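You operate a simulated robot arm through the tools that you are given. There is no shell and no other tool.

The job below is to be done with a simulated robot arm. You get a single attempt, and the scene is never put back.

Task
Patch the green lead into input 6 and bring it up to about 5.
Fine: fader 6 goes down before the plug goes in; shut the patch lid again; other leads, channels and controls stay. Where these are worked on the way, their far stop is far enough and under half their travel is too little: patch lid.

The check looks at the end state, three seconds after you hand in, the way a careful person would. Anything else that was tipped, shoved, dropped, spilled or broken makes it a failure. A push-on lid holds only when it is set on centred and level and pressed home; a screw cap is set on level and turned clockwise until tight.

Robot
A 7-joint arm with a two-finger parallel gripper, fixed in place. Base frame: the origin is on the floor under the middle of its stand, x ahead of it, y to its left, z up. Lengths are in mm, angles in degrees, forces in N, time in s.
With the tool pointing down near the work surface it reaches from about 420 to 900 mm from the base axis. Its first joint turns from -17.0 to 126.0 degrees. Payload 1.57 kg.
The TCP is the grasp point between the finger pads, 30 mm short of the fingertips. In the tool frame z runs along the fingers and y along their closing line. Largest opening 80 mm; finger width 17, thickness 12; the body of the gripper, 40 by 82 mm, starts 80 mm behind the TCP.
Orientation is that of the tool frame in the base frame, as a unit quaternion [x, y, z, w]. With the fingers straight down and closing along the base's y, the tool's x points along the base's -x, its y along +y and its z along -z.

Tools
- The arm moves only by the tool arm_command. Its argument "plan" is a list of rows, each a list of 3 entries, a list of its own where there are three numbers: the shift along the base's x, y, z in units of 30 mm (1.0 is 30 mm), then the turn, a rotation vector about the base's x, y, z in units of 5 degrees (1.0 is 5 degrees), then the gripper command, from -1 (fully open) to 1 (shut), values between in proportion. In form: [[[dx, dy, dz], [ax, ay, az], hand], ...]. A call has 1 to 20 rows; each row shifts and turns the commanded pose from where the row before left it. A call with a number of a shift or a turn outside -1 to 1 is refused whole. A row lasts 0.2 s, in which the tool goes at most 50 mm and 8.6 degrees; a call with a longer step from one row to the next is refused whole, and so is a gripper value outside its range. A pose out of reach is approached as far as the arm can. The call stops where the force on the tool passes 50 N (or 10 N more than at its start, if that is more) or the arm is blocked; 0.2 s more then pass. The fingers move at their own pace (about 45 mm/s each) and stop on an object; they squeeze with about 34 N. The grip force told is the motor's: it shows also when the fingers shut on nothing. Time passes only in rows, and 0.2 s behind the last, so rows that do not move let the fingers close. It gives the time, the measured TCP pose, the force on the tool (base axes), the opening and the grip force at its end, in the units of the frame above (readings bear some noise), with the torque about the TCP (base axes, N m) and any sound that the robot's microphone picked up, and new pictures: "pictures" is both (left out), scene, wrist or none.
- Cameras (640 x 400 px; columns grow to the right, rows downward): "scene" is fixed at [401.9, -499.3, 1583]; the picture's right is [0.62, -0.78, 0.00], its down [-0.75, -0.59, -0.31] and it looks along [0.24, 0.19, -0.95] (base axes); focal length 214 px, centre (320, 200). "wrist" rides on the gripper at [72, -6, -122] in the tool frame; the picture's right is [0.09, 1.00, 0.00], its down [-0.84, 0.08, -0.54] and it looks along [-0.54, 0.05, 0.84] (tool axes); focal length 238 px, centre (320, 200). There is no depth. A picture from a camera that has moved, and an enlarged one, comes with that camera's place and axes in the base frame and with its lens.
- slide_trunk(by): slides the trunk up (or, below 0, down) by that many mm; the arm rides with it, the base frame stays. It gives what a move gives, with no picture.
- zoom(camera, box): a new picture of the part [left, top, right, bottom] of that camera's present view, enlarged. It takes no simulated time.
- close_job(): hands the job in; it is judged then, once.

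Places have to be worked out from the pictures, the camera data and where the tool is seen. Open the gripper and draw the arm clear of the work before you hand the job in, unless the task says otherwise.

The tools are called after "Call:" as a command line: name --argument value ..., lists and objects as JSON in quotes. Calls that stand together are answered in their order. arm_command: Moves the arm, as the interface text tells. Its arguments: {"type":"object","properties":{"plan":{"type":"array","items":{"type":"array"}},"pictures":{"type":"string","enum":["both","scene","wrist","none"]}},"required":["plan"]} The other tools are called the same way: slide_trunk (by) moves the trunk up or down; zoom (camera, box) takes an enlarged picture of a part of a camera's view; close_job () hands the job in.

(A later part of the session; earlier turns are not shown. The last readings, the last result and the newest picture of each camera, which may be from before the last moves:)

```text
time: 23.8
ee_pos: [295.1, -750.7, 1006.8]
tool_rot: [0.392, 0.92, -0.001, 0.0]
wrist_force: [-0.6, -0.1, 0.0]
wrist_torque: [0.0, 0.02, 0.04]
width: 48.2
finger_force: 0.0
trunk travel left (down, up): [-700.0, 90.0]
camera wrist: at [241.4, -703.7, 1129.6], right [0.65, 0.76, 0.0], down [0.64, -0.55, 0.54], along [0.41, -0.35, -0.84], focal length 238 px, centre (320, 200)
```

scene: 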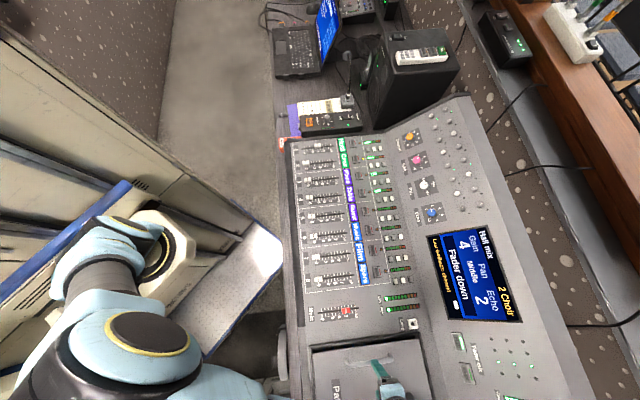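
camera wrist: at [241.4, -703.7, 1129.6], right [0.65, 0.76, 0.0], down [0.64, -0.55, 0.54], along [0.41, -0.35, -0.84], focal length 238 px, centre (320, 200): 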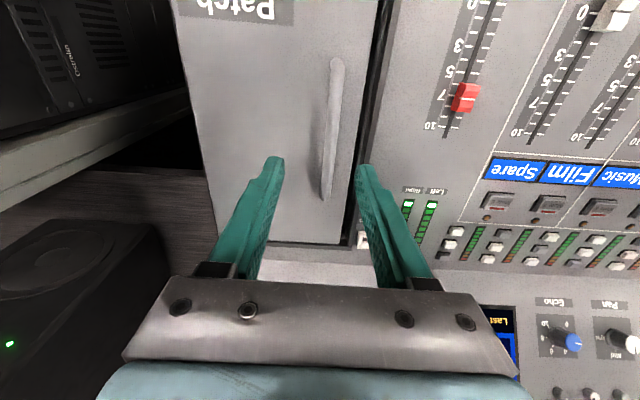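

The bar now appears closer to its old position than I expected. I zoom in to see whether the lid is tilting or sliding.

Call:
zoom --camera "scene" --box '[290, 310, 450, 400]'

Call:
zoom --camera "wrist" --box '[160, 0, 420, 270]'

```text
4.00 times, centred on (370, 355) of scene
camera zoom: at [401.9, -499.3, 1583.0], right [0.62, -0.78, 0.0], down [-0.75, -0.59, -0.31], along [0.24, 0.19, -0.95], focal length 858 px, centre (120, -420)
```

zoom: 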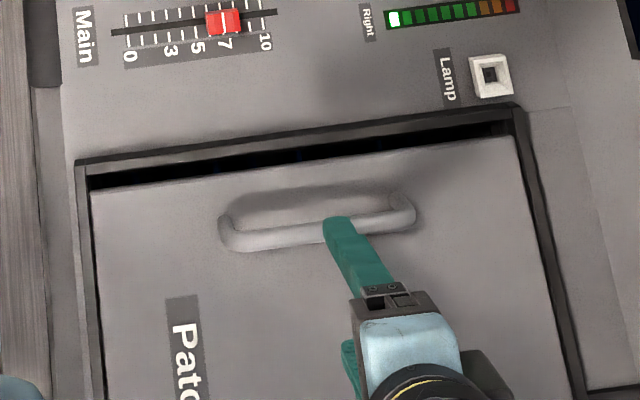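

```text
1.48 times, centred on (290, 135) of wrist
camera zoom: at [241.4, -703.7, 1129.6], right [0.65, 0.76, 0.0], down [0.64, -0.55, 0.54], along [0.41, -0.35, -0.84], focal length 353 px, centre (364, 296)
```

zoom: 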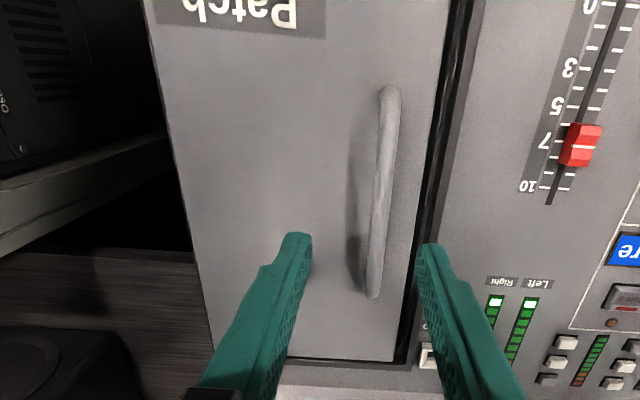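

My zoomed crop was offset by 5 px. Corrected, the lid has shifted about 10 mm along -row at about constant height, so it slides and the bar slipped out when I rose. I go down on the bar again (about +10.6 mm along the row) to test a purely horizontal pull.

Call:
arm_command --plan '[[[0.25, 0.25, -0.7], [0, 0, 0], -0.2], [[0, 0, -0.75], [0, 0, 0], -0.2], [[0, 0, -0.75], [0, 0, 0], -0.2], [[0, 0, -0.6], [0, 0, 0], -0.2], [[0, 0, 0], [0, 0, 0], -0.2]]' --pictures "wrist"

```text
time: 25.0
ee_pos: [303.3, -744.6, 924.2]
tool_rot: [0.391, 0.92, 0.0, -0.001]
wrist_force: [-1.9, 1.9, 7.2]
wrist_torque: [0.14, -0.04, 0.09]
width: 47.8
finger_force: 0.0
trunk travel left (down, up): [-700.0, 90.0]
camera wrist: at [249.9, -696.9, 1044.8], right [0.65, 0.76, 0.0], down [0.64, -0.55, 0.54], along [0.41, -0.35, -0.84], focal length 238 px, centre (320, 200)
```

wrist: 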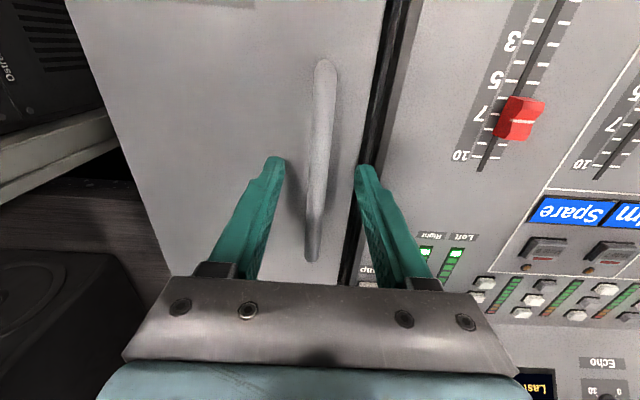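

There is a 7 N upward contact at this height, which was not there before, so the lid surface is higher here. I zoom in to see the gap at the lid's edge.

Call:
zoom --camera "wrist" --box '[280, 0, 440, 280]'

Call:
zoom --camera "scene" --box '[295, 310, 445, 400]'

```text
1.43 times, centred on (360, 140) of wrist
camera zoom: at [249.9, -696.9, 1044.8], right [0.65, 0.76, 0.0], down [0.64, -0.55, 0.54], along [0.41, -0.35, -0.84], focal length 340 px, centre (263, 286)
```

zoom: 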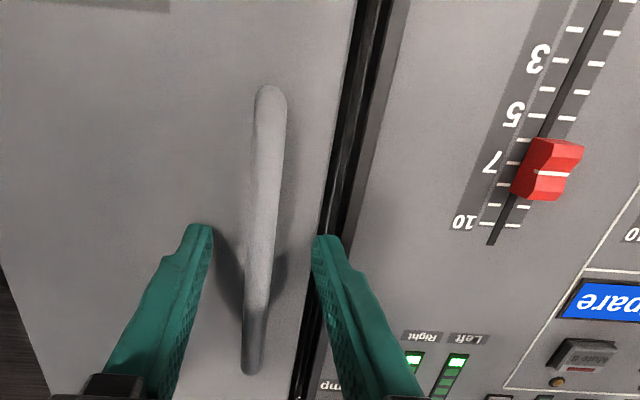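

```text
4.27 times, centred on (370, 355) of scene
camera zoom: at [401.9, -499.3, 1583.0], right [0.62, -0.78, 0.0], down [-0.75, -0.59, -0.31], along [0.24, 0.19, -0.95], focal length 915 px, centre (107, -461)
```

zoom: 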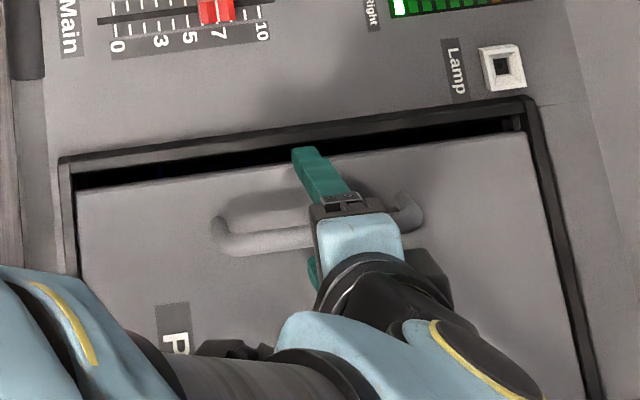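

I rise 2 mm, close on the bar and pull straight along -row by 15 mm, watching the forces.

Call:
arm_command --plan '[[[0, 0, 0.06], [0, 0, 0], 0.2], [[0, 0, 0], [0, 0, 0], 0.9], [[0, 0, 0], [0, 0, 0], 0.9], [[0, 0, 0], [0, 0, 0], 0.9]]' --pictures "none"

Call:
arm_command --plan '[[[-0.18, -0.174, 0], [0, 0, 0], 0.9], [[-0.18, -0.174, 0], [0, 0, 0], 0.9], [[0, 0, 0], [0, 0, 0], 0.9]]' --pictures "both"

```text
time: 26.0
ee_pos: [303.6, -743.7, 924.1]
tool_rot: [0.39, 0.921, 0.001, -0.001]
wrist_force: [0.5, 0.2, -3.4]
wrist_torque: [-0.08, -0.1, 0.45]
width: 10.4
finger_force: 28.3
trunk travel left (down, up): [-700.0, 90.0]
```

```text
time: 26.8
ee_pos: [293.5, -753.8, 924.0]
tool_rot: [0.39, 0.921, -0.001, 0.001]
wrist_force: [6.6, -5.4, -7.8]
wrist_torque: [-0.27, -0.32, 0.44]
width: 10.5
finger_force: 28.8
trunk travel left (down, up): [-700.0, 90.0]
camera wrist: at [239.7, -707.5, 1046.1], right [0.65, 0.76, 0.0], down [0.64, -0.55, 0.54], along [0.41, -0.35, -0.84], focal length 238 px, centre (320, 200)
```

scene: 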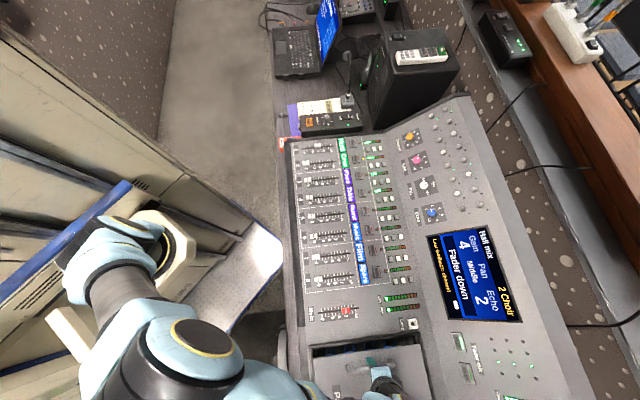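
wrist: 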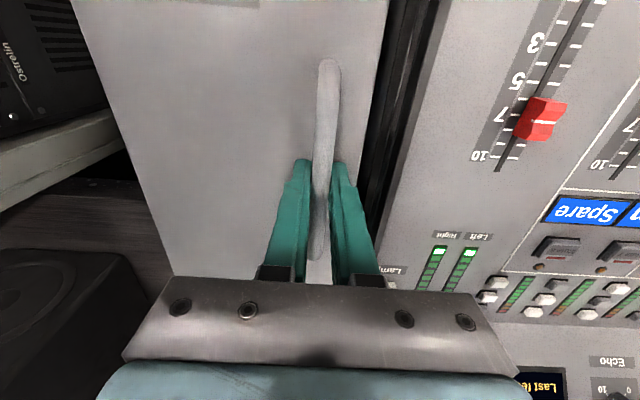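

The lid slid another 14 mm with little force, so it is confirmed as a sliding lid, and blue labels show inside. I pull on by 80 mm.

Call:
arm_command --plan '[[[-0.36, -0.35, 0], [0, 0, 0], 0.9], [[-0.36, -0.35, 0], [0, 0, 0], 0.9], [[-0.36, -0.35, 0], [0, 0, 0], 0.9], [[-0.36, -0.35, 0], [0, 0, 0], 0.9], [[-0.36, -0.35, 0], [0, 0, 0], 0.9], [[0, 0, 0], [0, 0, 0], 0.9]]' --pictures "both"

```text
time: 28.2
ee_pos: [240.9, -807.4, 923.1]
tool_rot: [0.389, 0.921, 0.0, -0.001]
wrist_force: [9.8, -8.6, -18.4]
wrist_torque: [-0.11, -0.18, 0.45]
width: 10.9
finger_force: 28.1
trunk travel left (down, up): [-700.0, 90.0]
camera wrist: at [186.1, -761.0, 1046.6], right [0.65, 0.76, 0.0], down [0.64, -0.55, 0.54], along [0.41, -0.35, -0.84], focal length 238 px, centre (320, 200)
```

scene: 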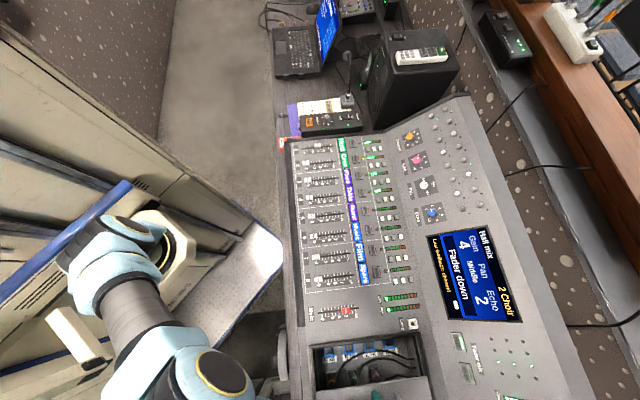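
wrist: 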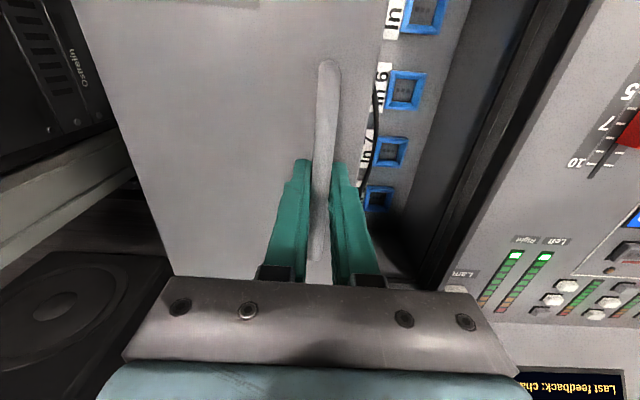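

The compartment shows blue sockets labelled In 5 to In 8 and some black leads. I keep pulling, easing the small downward and sideways load.

Call:
arm_command --plan '[[[0.03, -0.03, -0.06], [0, 0, 0], 0.9], [[-0.35, -0.36, -0.03], [0, 0, 0], 0.9], [[-0.35, -0.36, -0.03], [0, 0, 0], 0.9], [[-0.35, -0.36, -0.03], [0, 0, 0], 0.9], [[0, 0, 0], [0, 0, 0], 0.9]]' --pictures "both"

```text
time: 29.4
ee_pos: [208.8, -839.6, 922.6]
tool_rot: [0.39, 0.921, -0.002, 0.001]
wrist_force: [0.2, -1.0, 24.0]
wrist_torque: [-0.01, -0.02, 0.51]
width: 11.3
finger_force: 28.8
trunk travel left (down, up): [-700.0, 90.0]
camera wrist: at [153.9, -792.4, 1044.9], right [0.65, 0.76, 0.0], down [0.64, -0.55, 0.54], along [0.41, -0.36, -0.84], focal length 238 px, centre (320, 200)
```

scene: 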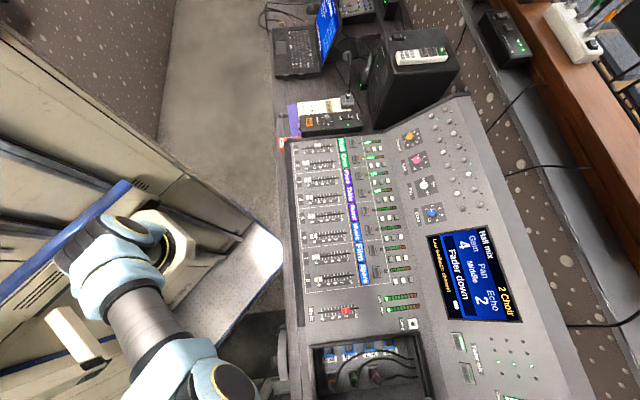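
wrist: 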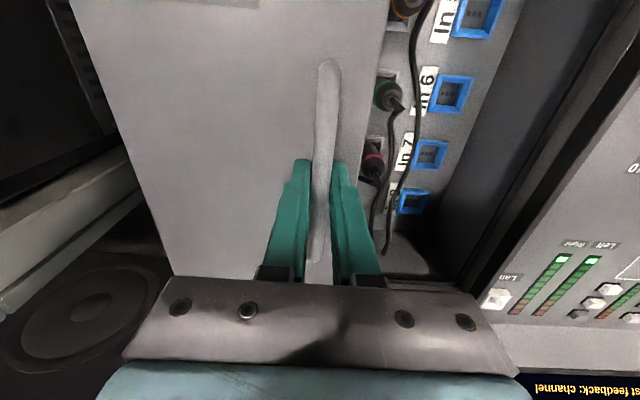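

Coloured plugs (orange, green and pink) are now visible next to the sockets. I ease up slightly and pull the remainder toward the stop.

Call:
arm_command --plan '[[[0, 0, 0.05], [0, 0, 0], 0.9], [[-0.23, -0.23, 0], [0, 0, 0], 0.9], [[-0.23, -0.23, 0], [0, 0, 0], 0.9], [[0, 0, 0], [0, 0, 0], 0.9]]' --pictures "both"

```text
time: 30.5
ee_pos: [199.5, -848.1, 921.3]
tool_rot: [0.389, 0.921, 0.008, 0.0]
wrist_force: [5.0, 24.8, 18.1]
wrist_torque: [0.24, 0.71, 0.21]
width: 10.8
finger_force: 28.9
trunk travel left (down, up): [-700.0, 90.0]
stopped in row 4: the force on the tool passed its limit at 51 N (the readings are from after the stop); the commanded pose is now the measured one
camera wrist: at [145.0, -803.0, 1045.2], right [0.65, 0.76, 0.01], down [0.64, -0.55, 0.54], along [0.42, -0.34, -0.84], focal length 238 px, centre (320, 200)
```

scene: 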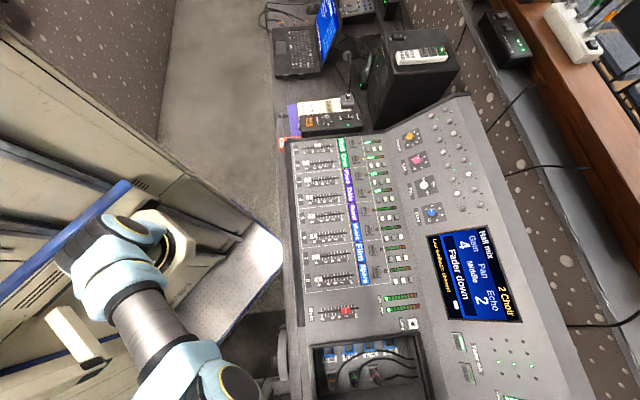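
wrist: 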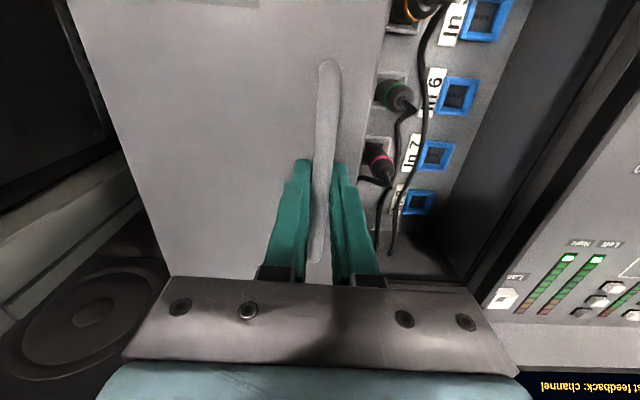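

The force passed 50 N, so the lid is at its far stop (about 157 mm of travel). I release the bar, rise and look into the compartment.

Call:
arm_command --plan '[[[0, 0, 0], [0, 0, 0], 0.4], [[0, 0, 0], [0, 0, 0], 0], [[0, 0, 0.6], [0, 0, 0], -0.2], [[0, 0, 0.9], [0, 0, 0], -0.2], [[0, 0, 0.9], [0, 0, 0], -0.2], [[0, 0, 0.9], [0, 0, 0], -0.2], [[0, 0, 0], [0, 0, 0], -0.2]]' --pictures "both"

Call:
zoom --camera "scene" --box '[300, 320, 440, 400]'

```text
time: 32.1
ee_pos: [198.2, -850.9, 1018.4]
tool_rot: [0.389, 0.921, 0.005, 0.0]
wrist_force: [0.1, 0.8, -0.7]
wrist_torque: [-0.02, 0.02, 0.01]
width: 48.3
finger_force: 0.1
trunk travel left (down, up): [-700.0, 90.0]
camera wrist: at [143.4, -804.6, 1140.9], right [0.65, 0.76, 0.01], down [0.64, -0.55, 0.54], along [0.42, -0.34, -0.84], focal length 238 px, centre (320, 200)
```

scene: 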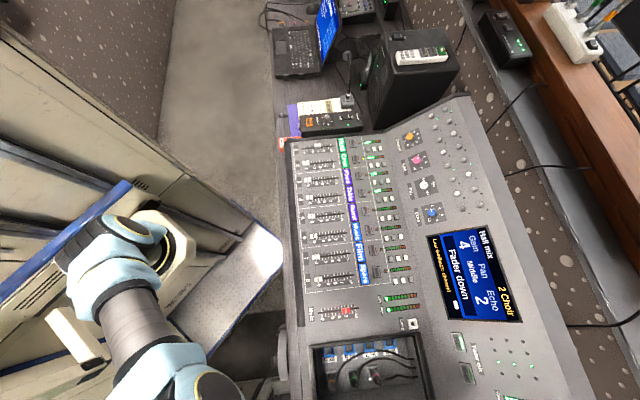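
wrist: 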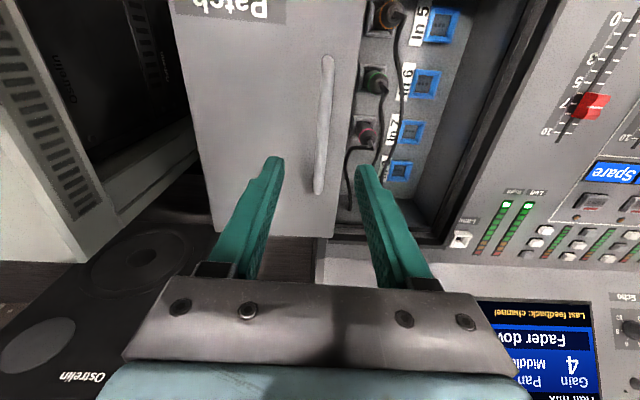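

```text
4.57 times, centred on (370, 360) of scene
camera zoom: at [401.9, -499.3, 1583.0], right [0.62, -0.78, 0.0], down [-0.75, -0.59, -0.31], along [0.24, 0.19, -0.95], focal length 980 px, centre (91, -531)
```

zoom: 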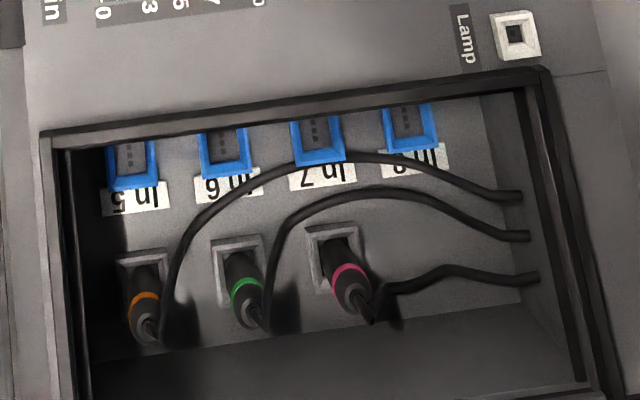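

The compartment holds a socket panel: blue sockets In 5 to In 8 (empty), and three plugs (orange, green, pink) parked in grey holders. I need the panel's tilt and exact positions, so I move over the opening for a first close view.

Call:
arm_command --plan '[[[0.5, 0.48, 0.2], [0, 0, 0], -0.2], [[0.5, 0.48, 0.2], [0, 0, 0], -0.2], [[0.5, 0.48, 0], [0, 0, 0], -0.2], [[0.4, 0.4, 0], [0, 0, 0], -0.2], [[0, 0, 0], [0, 0, 0], -0.2]]' --pictures "wrist"

Call:
zoom --camera "wrist" --box '[240, 0, 420, 200]'

```text
time: 33.3
ee_pos: [255.1, -794.2, 1030.5]
tool_rot: [0.389, 0.921, 0.006, 0.0]
wrist_force: [0.0, 0.5, 0.1]
wrist_torque: [0.01, 0.04, 0.0]
width: 48.1
finger_force: 0.0
trunk travel left (down, up): [-700.0, 90.0]
camera wrist: at [200.9, -749.0, 1153.7], right [0.65, 0.76, 0.01], down [0.64, -0.55, 0.54], along [0.42, -0.34, -0.84], focal length 238 px, centre (320, 200)
```

wrist: 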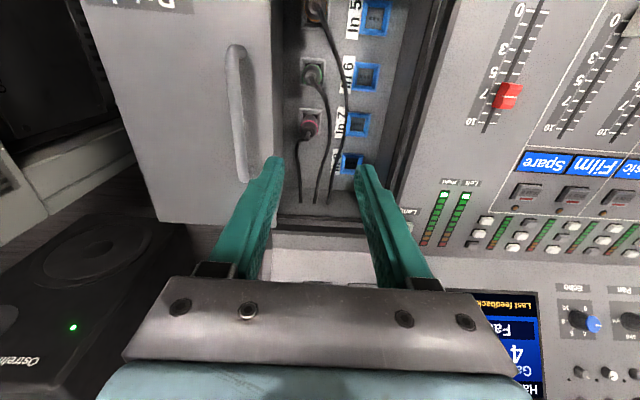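

```text
2.00 times, centred on (330, 100) of wrist
camera zoom: at [200.9, -749.0, 1153.7], right [0.65, 0.76, 0.01], down [0.64, -0.55, 0.54], along [0.42, -0.34, -0.84], focal length 477 px, centre (300, 400)
```

zoom: 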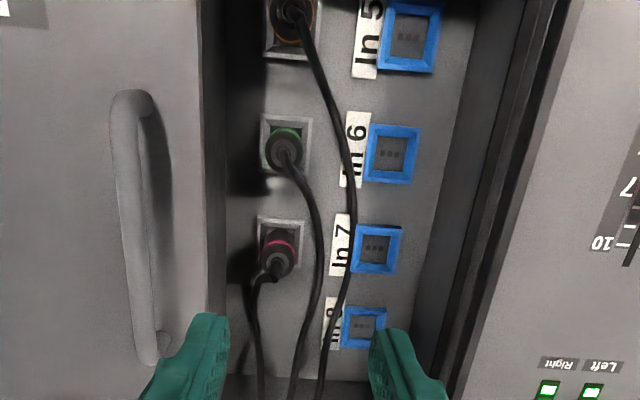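

Triangulating with the scene camera, the socket floor is level at z≈780 and the plugs stand vertically. The green plug's axis is at about (219,-771.5) with its ring at z≈813 and tail at z≈858. In 6 is at about (271,-721), straight across the row, about 73 mm away. I go above the green plug and straighten the small tilt left from the stop.

Call:
arm_command --plan '[[[-0.3, 0.19, -0.5], [-0.126, 0.054, 0], -0.2], [[-0.3, 0.19, -0.7], [0, 0, 0], -0.2], [[-0.3, 0.19, -0.8], [0, 0, 0], -0.2], [[-0.3, 0.19, -0.8], [0, 0, 0], -0.2], [[0, 0, 0], [0, 0, 0], -0.2]]' --pictures "both"

Call:
zoom --camera "wrist" --box '[220, 60, 460, 210]'

Call:
zoom --camera "scene" --box '[300, 320, 440, 400]'

```text
time: 34.5
ee_pos: [221.6, -772.9, 946.2]
tool_rot: [0.389, 0.921, -0.001, 0.001]
wrist_force: [0.5, -0.1, -0.4]
wrist_torque: [-0.03, 0.0, 0.01]
width: 48.2
finger_force: 0.0
trunk travel left (down, up): [-700.0, 90.0]
camera wrist: at [166.7, -726.0, 1069.0], right [0.65, 0.76, 0.0], down [0.64, -0.54, 0.54], along [0.41, -0.35, -0.84], focal length 238 px, centre (320, 200)
```

scene: 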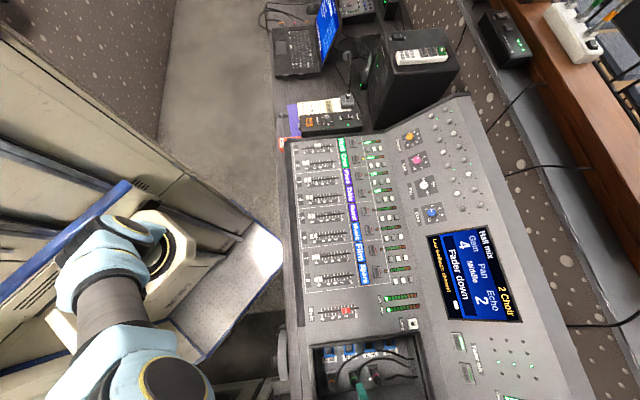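
wrist: 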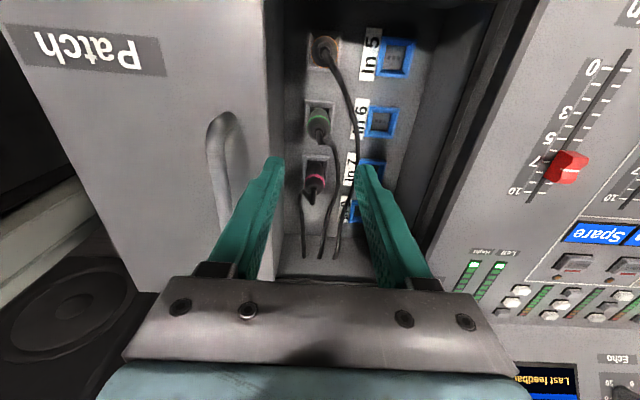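

```text
2.67 times, centred on (340, 135) of wrist
camera zoom: at [166.7, -726.0, 1069.0], right [0.65, 0.76, 0.0], down [0.64, -0.54, 0.54], along [0.41, -0.35, -0.84], focal length 636 px, centre (267, 373)
```

zoom: 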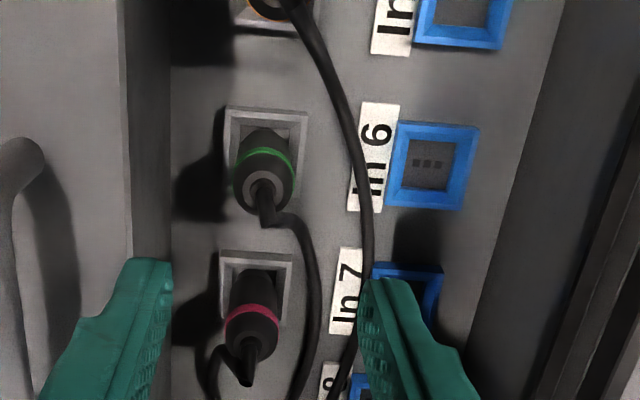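

```text
4.57 times, centred on (370, 360) of scene
camera zoom: at [401.9, -499.3, 1583.0], right [0.62, -0.78, 0.0], down [-0.75, -0.59, -0.31], along [0.24, 0.19, -0.95], focal length 980 px, centre (91, -531)
```

zoom: 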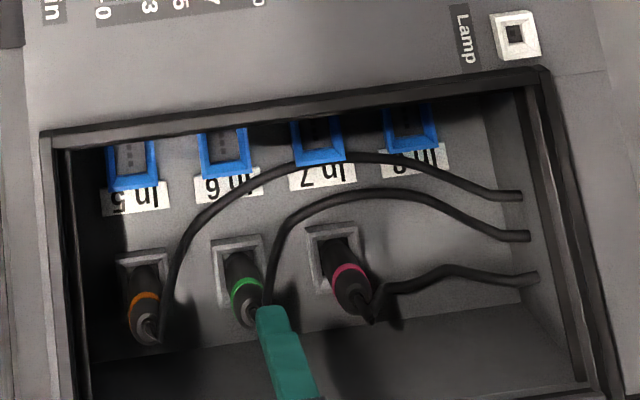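

From two wrist views I refine the green plug's axis to (218.8,-772) and In 6 to (271,-720), so the transfer is about 73.7 mm along 45°. I narrow the fingers to about 34 mm to stay clear of the lid edge, centre on the plug and come down part way.

Call:
arm_command --plan '[[[-0.09, 0.03, -0.3], [0, 0, 0.1], 0.1], [[0, 0, -0.6], [0, 0, 0], 0.15], [[0, 0, -0.7], [0, 0, 0], 0.15], [[0, 0, -0.7], [0, 0, 0], 0.15], [[0, 0, 0], [0, 0, 0], 0.15]]' --pictures "both"

Call:
zoom --camera "wrist" --box '[220, 60, 460, 210]'

Call:
zoom --camera "scene" --box '[300, 320, 440, 400]'

```text
time: 35.7
ee_pos: [217.6, -770.7, 879.0]
tool_rot: [0.385, 0.923, 0.0, 0.0]
wrist_force: [0.5, 0.0, 0.0]
wrist_torque: [-0.03, -0.01, -0.04]
width: 34.0
finger_force: 0.0
trunk travel left (down, up): [-700.0, 90.0]
camera wrist: at [163.4, -724.6, 1000.8], right [0.64, 0.77, 0.0], down [0.64, -0.54, 0.54], along [0.42, -0.35, -0.84], focal length 238 px, centre (320, 200)
```

scene: 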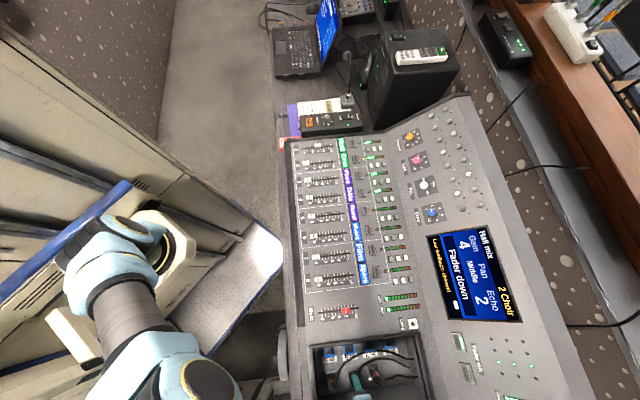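
wrist: 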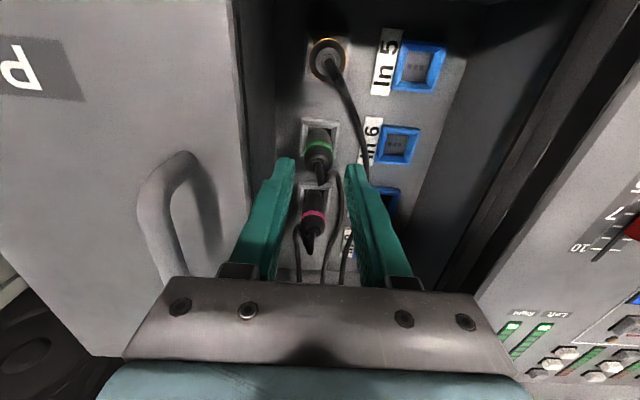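

```text
2.67 times, centred on (340, 135) of wrist
camera zoom: at [163.4, -724.6, 1000.8], right [0.64, 0.77, 0.0], down [0.64, -0.54, 0.54], along [0.42, -0.35, -0.84], focal length 636 px, centre (267, 373)
```

zoom: 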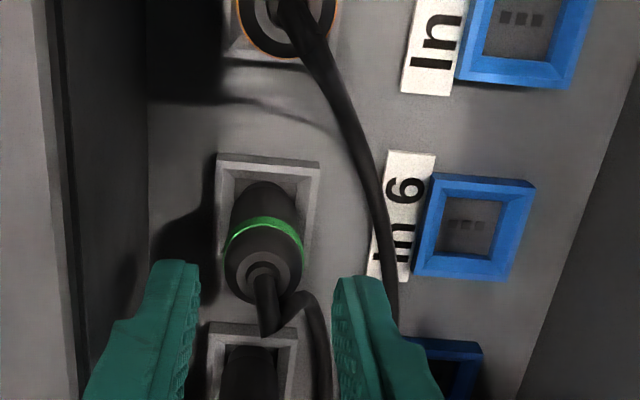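

```text
4.57 times, centred on (370, 360) of scene
camera zoom: at [401.9, -499.3, 1583.0], right [0.62, -0.78, 0.0], down [-0.75, -0.59, -0.31], along [0.24, 0.19, -0.95], focal length 980 px, centre (91, -531)
```

zoom: 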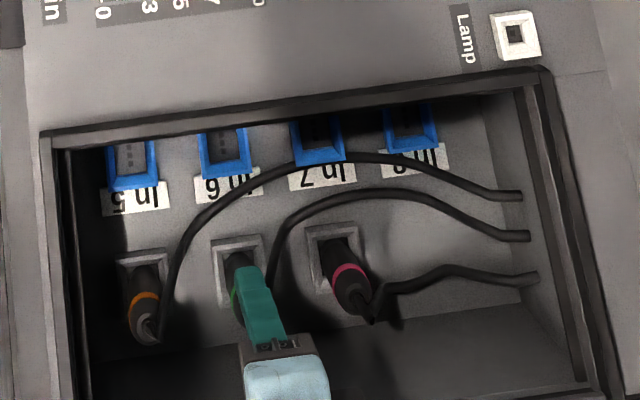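

The plug is centred between the fingers. I go down to TCP z≈825 so that the tips sit around the lower body, and then check.

Call:
arm_command --plan '[[[0.02, -0.02, -0.6], [0, 0, 0], 0.15], [[0, 0, -0.6], [0, 0, 0], 0.15], [[0, 0, -0.55], [0, 0, 0], 0.15], [[0, 0, 0], [0, 0, 0], 0.15]]' --pictures "wrist"

Call:
zoom --camera "wrist" --box '[220, 60, 460, 260]'

```text
time: 36.7
ee_pos: [218.3, -771.5, 824.8]
tool_rot: [0.386, 0.923, 0.0, 0.0]
wrist_force: [0.6, -0.1, -0.6]
wrist_torque: [-0.01, 0.01, -0.03]
width: 34.2
finger_force: 0.1
trunk travel left (down, up): [-700.0, 90.0]
camera wrist: at [163.5, -725.2, 948.0], right [0.64, 0.77, 0.0], down [0.64, -0.54, 0.54], along [0.42, -0.35, -0.84], focal length 238 px, centre (320, 200)
```

wrist: 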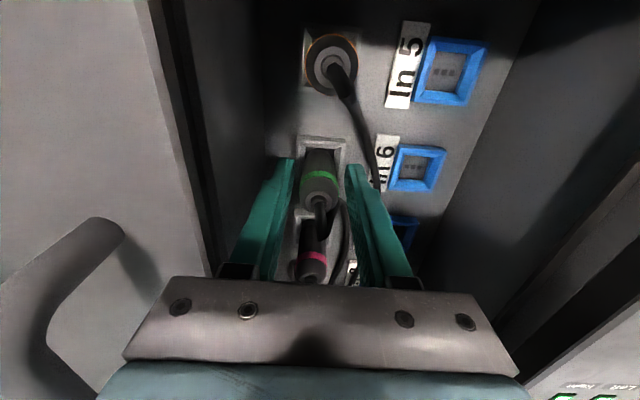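

```text
2.00 times, centred on (340, 160) of wrist
camera zoom: at [163.5, -725.2, 948.0], right [0.64, 0.77, 0.0], down [0.64, -0.54, 0.54], along [0.42, -0.35, -0.84], focal length 477 px, centre (280, 280)
```

zoom: 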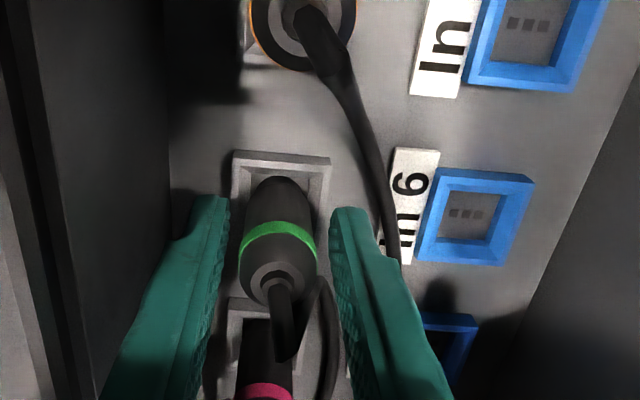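

The fingers straddle the plug evenly with the tips at about z=795. I close on it.

Call:
arm_command --plan '[[[0, 0, 0], [0, 0, 0], 0.5], [[0, 0, 0], [0, 0, 0], 0.9], [[0, 0, 0], [0, 0, 0], 0.9], [[0, 0, 0], [0, 0, 0], 0.9]]' --pictures "both"

Call:
zoom --camera "wrist" --box '[220, 60, 460, 260]'

Call:
zoom --camera "scene" --box '[300, 320, 440, 400]'

```text
time: 37.7
ee_pos: [217.1, -770.9, 825.4]
tool_rot: [0.385, 0.923, 0.0, 0.0]
wrist_force: [-2.0, -4.9, -2.1]
wrist_torque: [-0.09, -0.04, 0.07]
width: 25.9
finger_force: 33.8
trunk travel left (down, up): [-700.0, 90.0]
camera wrist: at [163.2, -725.5, 948.1], right [0.64, 0.77, 0.0], down [0.64, -0.54, 0.54], along [0.42, -0.35, -0.84], focal length 238 px, centre (320, 200)
```

scene: 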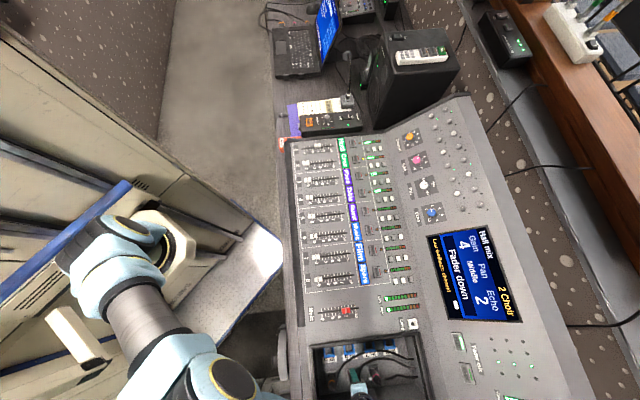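
wrist: 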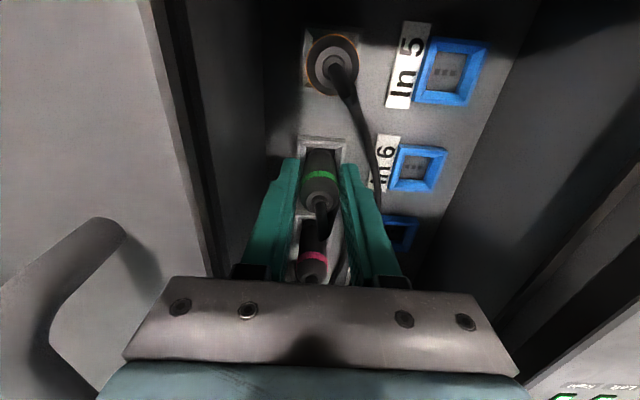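

```text
2.00 times, centred on (340, 160) of wrist
camera zoom: at [163.2, -725.5, 948.1], right [0.64, 0.77, 0.0], down [0.64, -0.54, 0.54], along [0.42, -0.35, -0.84], focal length 477 px, centre (280, 280)
```

zoom: 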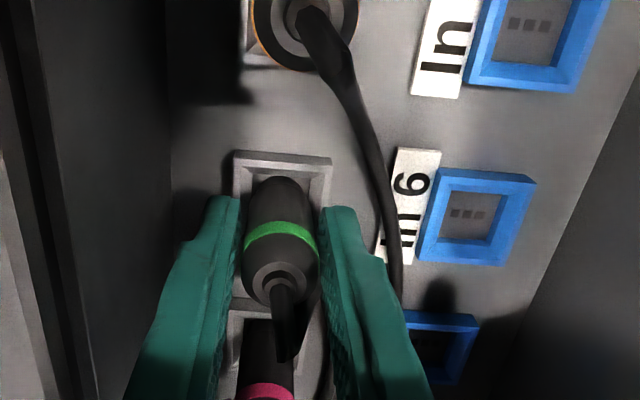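

```text
4.57 times, centred on (370, 360) of scene
camera zoom: at [401.9, -499.3, 1583.0], right [0.62, -0.78, 0.0], down [-0.75, -0.59, -0.31], along [0.24, 0.19, -0.95], focal length 980 px, centre (91, -531)
```

zoom: 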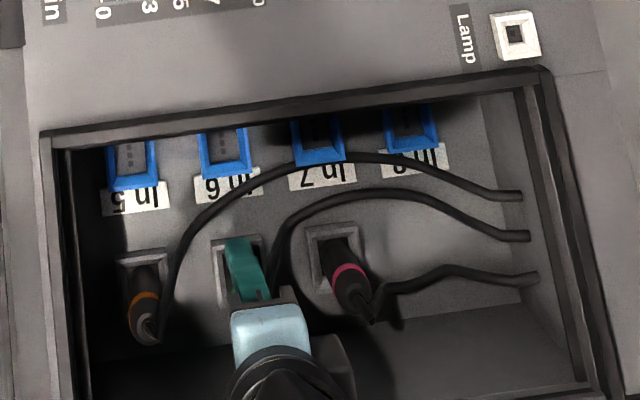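

The plug is held (25.9 mm, 34 N). I pull it straight up slowly and watch the force.

Call:
arm_command --plan '[[[0, 0, 0.2], [0, 0, 0], 0.9], [[0, 0, 0.3], [0, 0, 0], 0.9], [[0, 0, 0.3], [0, 0, 0], 0.9], [[0, 0, 0], [0, 0, 0], 0.9]]' --pictures "wrist"

Call:
zoom --camera "wrist" --box '[220, 60, 460, 260]'

```text
time: 38.7
ee_pos: [216.5, -771.9, 849.7]
tool_rot: [0.386, 0.923, 0.0, 0.001]
wrist_force: [0.7, 0.5, -1.1]
wrist_torque: [0.02, 0.02, 0.03]
width: 26.3
finger_force: 34.1
trunk travel left (down, up): [-700.0, 90.0]
camera wrist: at [162.4, -725.9, 972.3], right [0.64, 0.77, 0.0], down [0.64, -0.54, 0.54], along [0.42, -0.35, -0.84], focal length 238 px, centre (320, 200)
```

wrist: 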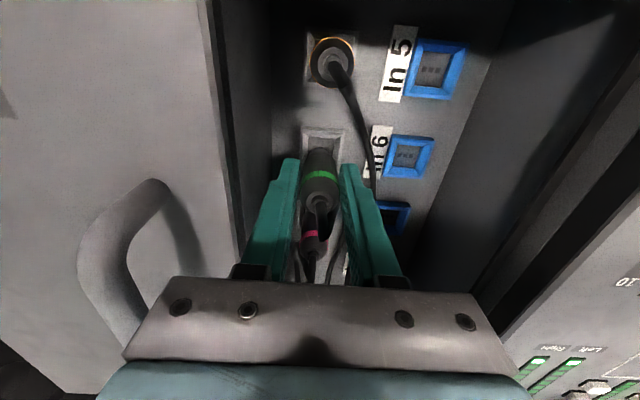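

```text
2.00 times, centred on (340, 160) of wrist
camera zoom: at [162.4, -725.9, 972.3], right [0.64, 0.77, 0.0], down [0.64, -0.54, 0.54], along [0.42, -0.35, -0.84], focal length 477 px, centre (280, 280)
```

zoom: 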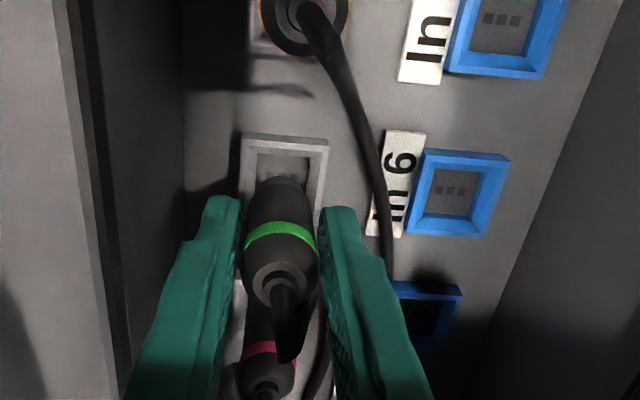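

The plug came out cleanly with little force and hangs straight. I raise it another 22 mm and carry it about 73 mm across to above In 6, keeping the same orientation.

Call:
arm_command --plan '[[[0, 0, 0.4], [0, 0, 0], 0.9], [[0, 0, 0.35], [0, 0, 0], 0.9], [[0.43, 0.433, 0], [0, 0, 0], 0.9], [[0.43, 0.433, 0], [0, 0, 0], 0.9], [[0.43, 0.433, 0], [0, 0, 0], 0.9], [[0.43, 0.433, 0], [0, 0, 0], 0.9], [[0, 0, 0], [0, 0, 0], 0.9]]' --pictures "both"

Call:
zoom --camera "wrist" --box '[220, 60, 460, 260]'

Call:
zoom --camera "scene" --box '[300, 310, 440, 390]'

```text
time: 40.3
ee_pos: [269.3, -720.0, 872.8]
tool_rot: [0.385, 0.923, 0.0, 0.001]
wrist_force: [0.2, -1.1, 0.0]
wrist_torque: [-0.02, -0.01, -0.02]
width: 25.9
finger_force: 34.1
trunk travel left (down, up): [-700.0, 90.0]
camera wrist: at [213.9, -673.9, 995.5], right [0.64, 0.77, 0.0], down [0.64, -0.54, 0.54], along [0.42, -0.35, -0.84], focal length 238 px, centre (320, 200)
```

scene: 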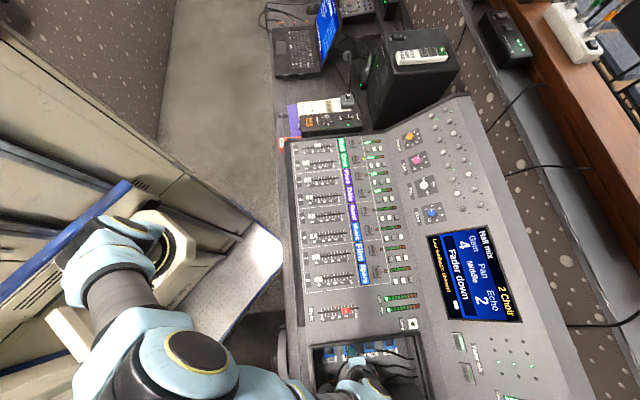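
wrist: 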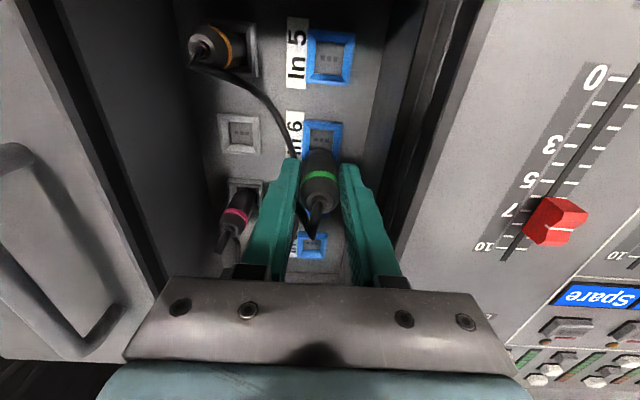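

```text
2.00 times, centred on (340, 160) of wrist
camera zoom: at [213.9, -673.9, 995.5], right [0.64, 0.77, 0.0], down [0.64, -0.54, 0.54], along [0.42, -0.35, -0.84], focal length 477 px, centre (280, 280)
```

zoom: 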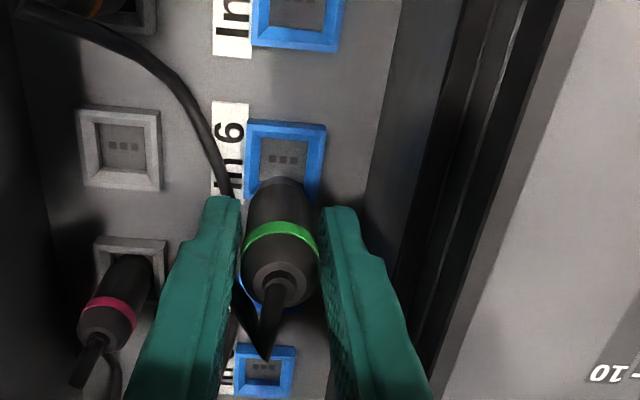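

```text
4.57 times, centred on (370, 350) of scene
camera zoom: at [401.9, -499.3, 1583.0], right [0.62, -0.78, 0.0], down [-0.75, -0.59, -0.31], along [0.24, 0.19, -0.95], focal length 980 px, centre (91, -486)
```

zoom: 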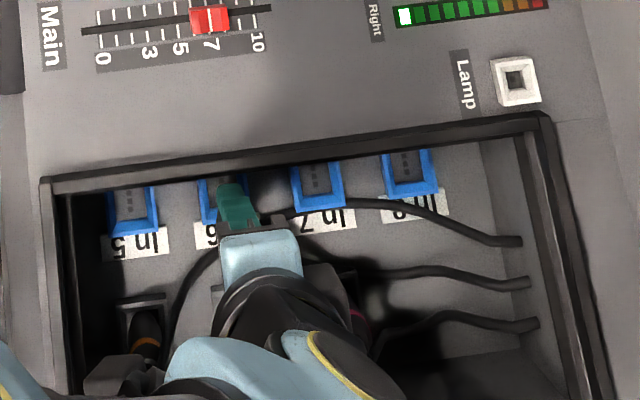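

The plug hangs over In 6, aligned within about 1 mm sideways. I nudge it 1.2 mm further along the row and lower to about z=846, just above where insertion should begin.

Call:
arm_command --plan '[[[0.03, 0.03, -0.3], [0, 0, 0], 0.9], [[0, 0, -0.3], [0, 0, 0], 0.9], [[0, 0, -0.3], [0, 0, 0], 0.9], [[0, 0, 0], [0, 0, 0], 0.9]]' --pictures "both"

Call:
zoom --camera "wrist" --box '[240, 60, 400, 200]'

Call:
zoom --camera "scene" --box '[320, 325, 400, 375]'

```text
time: 41.3
ee_pos: [268.7, -720.8, 845.0]
tool_rot: [0.385, 0.923, 0.0, 0.001]
wrist_force: [0.1, 0.7, -0.8]
wrist_torque: [-0.02, 0.02, 0.01]
width: 26.3
finger_force: 34.2
trunk travel left (down, up): [-700.0, 90.0]
camera wrist: at [214.9, -674.2, 967.7], right [0.64, 0.77, 0.0], down [0.64, -0.54, 0.54], along [0.42, -0.35, -0.84], focal length 238 px, centre (320, 200)
```

scene: 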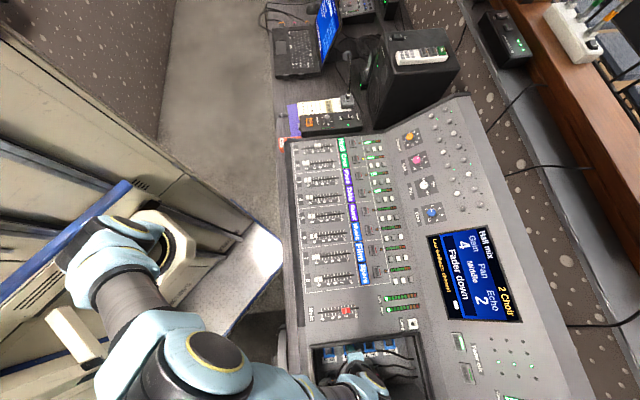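
wrist: 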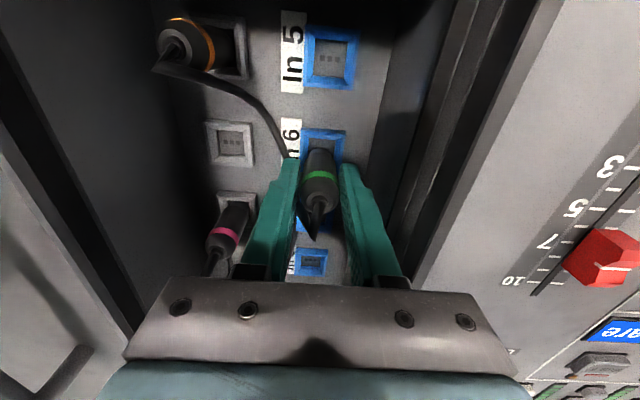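

```text
2.86 times, centred on (320, 130) of wrist
camera zoom: at [214.9, -674.2, 967.7], right [0.64, 0.77, 0.0], down [0.64, -0.54, 0.54], along [0.42, -0.35, -0.84], focal length 681 px, centre (320, 400)
```

zoom: 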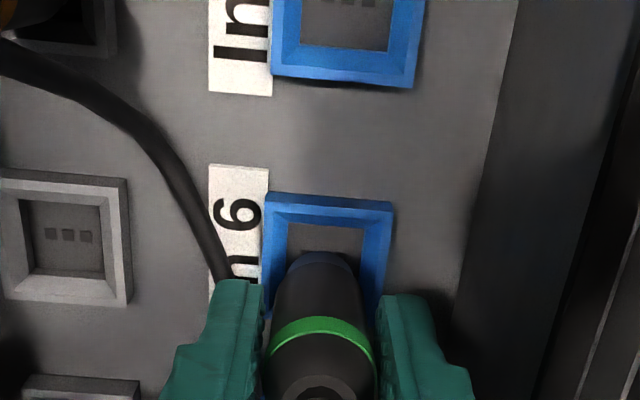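

```text
8.00 times, centred on (360, 350) of scene
camera zoom: at [401.9, -499.3, 1583.0], right [0.62, -0.78, 0.0], down [-0.75, -0.59, -0.31], along [0.24, 0.19, -0.95], focal length 1716 px, centre (0, -1000)
```

zoom: 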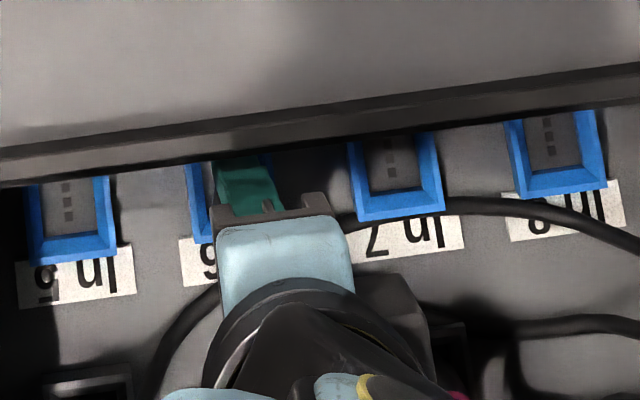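

The socket's bezel is funnel-shaped (about 36 mm outside, 24 mm inside) and the plug is about 21 mm. The plug needs about 0.7 mm more along the row. I correct that and lower in small steps.

Call:
arm_command --plan '[[[0.018, 0.018, -0.1], [0, 0, 0], 0.9], [[0, 0, -0.15], [0, 0, 0], 0.9], [[0, 0, -0.15], [0, 0, 0], 0.9], [[0, 0, 0], [0, 0, 0], 0.9]]' --pictures "wrist"

Call:
zoom --camera "wrist" --box '[240, 60, 400, 200]'

```text
time: 42.3
ee_pos: [269.7, -720.0, 833.5]
tool_rot: [0.385, 0.923, 0.0, -0.001]
wrist_force: [-0.4, -0.4, -1.2]
wrist_torque: [0.02, -0.03, 0.02]
width: 26.3
finger_force: 34.0
trunk travel left (down, up): [-700.0, 90.0]
camera wrist: at [216.1, -673.2, 955.8], right [0.64, 0.77, 0.0], down [0.64, -0.54, 0.54], along [0.42, -0.35, -0.84], focal length 238 px, centre (320, 200)
```

wrist: 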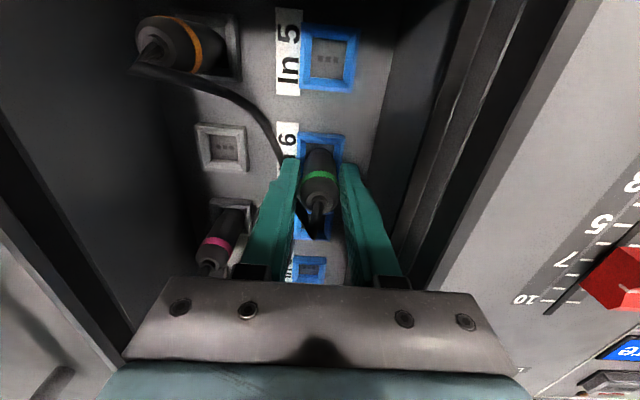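

```text
2.86 times, centred on (320, 130) of wrist
camera zoom: at [216.1, -673.2, 955.8], right [0.64, 0.77, 0.0], down [0.64, -0.54, 0.54], along [0.42, -0.35, -0.84], focal length 681 px, centre (320, 400)
```

zoom: 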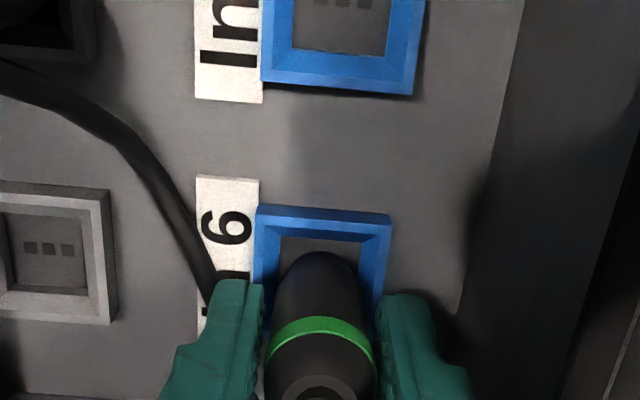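

It looks centred in the recess with no contact force yet. I continue downward to about z=823, watching for the force rise that means seating.

Call:
arm_command --plan '[[[0, 0, -0.1], [0, 0, 0], 0.9], [[0, 0, -0.1], [0, 0, 0], 0.9], [[0, 0, -0.1], [0, 0, 0], 0.9], [[0, 0, 0], [0, 0, 0], 0.9]]' --pictures "wrist"

Call:
zoom --camera "wrist" --box '[240, 60, 400, 200]'

```text
time: 43.3
ee_pos: [268.6, -720.6, 825.3]
tool_rot: [0.386, 0.922, -0.001, 0.0]
wrist_force: [-0.1, -0.2, 3.7]
wrist_torque: [0.02, 0.07, 0.02]
width: 26.3
finger_force: 34.5
trunk travel left (down, up): [-700.0, 90.0]
camera wrist: at [215.5, -673.0, 947.4], right [0.64, 0.77, 0.0], down [0.64, -0.54, 0.54], along [0.42, -0.35, -0.84], focal length 238 px, centre (320, 200)
```

wrist: 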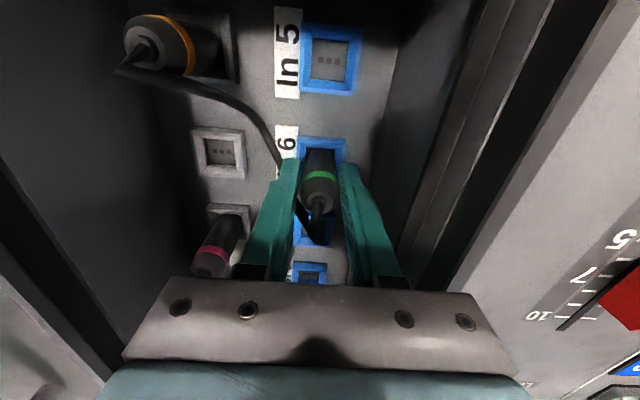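

```text
2.86 times, centred on (320, 130) of wrist
camera zoom: at [215.5, -673.0, 947.4], right [0.64, 0.77, 0.0], down [0.64, -0.54, 0.54], along [0.42, -0.35, -0.84], focal length 681 px, centre (320, 400)
```

zoom: 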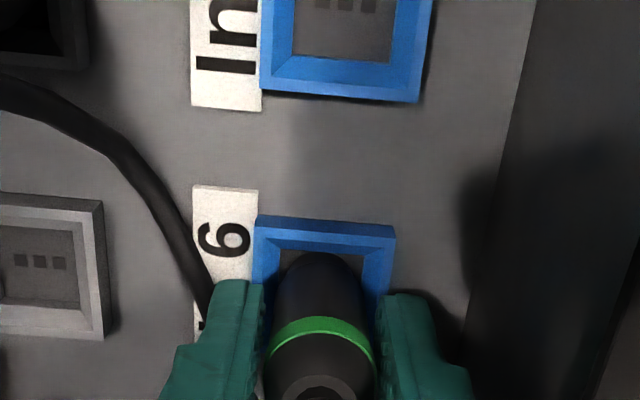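

There is a 3.7 N first contact at the height where the plug sat in its holder. I press a little further and listen for a click.

Call:
arm_command --plan '[[[0, 0, -0.08], [0, 0, 0], 0.9], [[0, 0, -0.05], [0, 0, 0], 0.9], [[0, 0, 0], [0, 0, 0], 0.9]]' --pictures "wrist"

Call:
zoom --camera "wrist" --box '[240, 60, 400, 200]'

```text
time: 44.1
ee_pos: [270.5, -719.8, 822.1]
tool_rot: [0.385, 0.923, -0.001, 0.002]
wrist_force: [0.2, 1.6, 25.4]
wrist_torque: [0.01, -0.09, 0.07]
width: 26.5
finger_force: 34.4
trunk travel left (down, up): [-700.0, 90.0]
camera wrist: at [215.8, -673.0, 944.8], right [0.64, 0.77, 0.0], down [0.64, -0.54, 0.55], along [0.42, -0.35, -0.84], focal length 238 px, centre (320, 200)
```

wrist: 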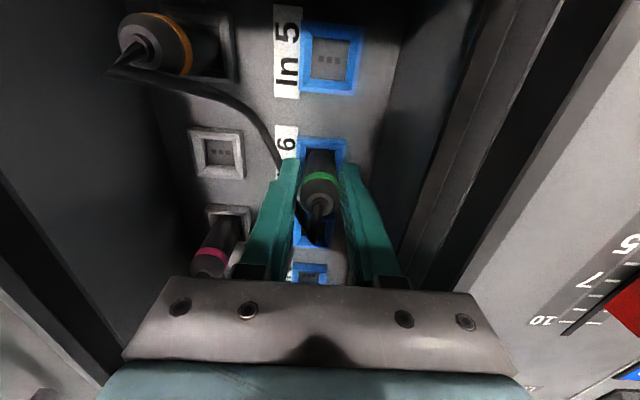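

```text
2.86 times, centred on (320, 130) of wrist
camera zoom: at [215.8, -673.0, 944.8], right [0.64, 0.77, 0.0], down [0.64, -0.54, 0.55], along [0.42, -0.35, -0.84], focal length 681 px, centre (320, 400)
```

zoom: 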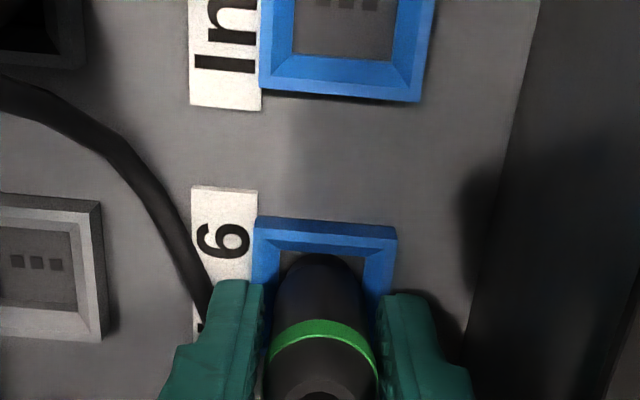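

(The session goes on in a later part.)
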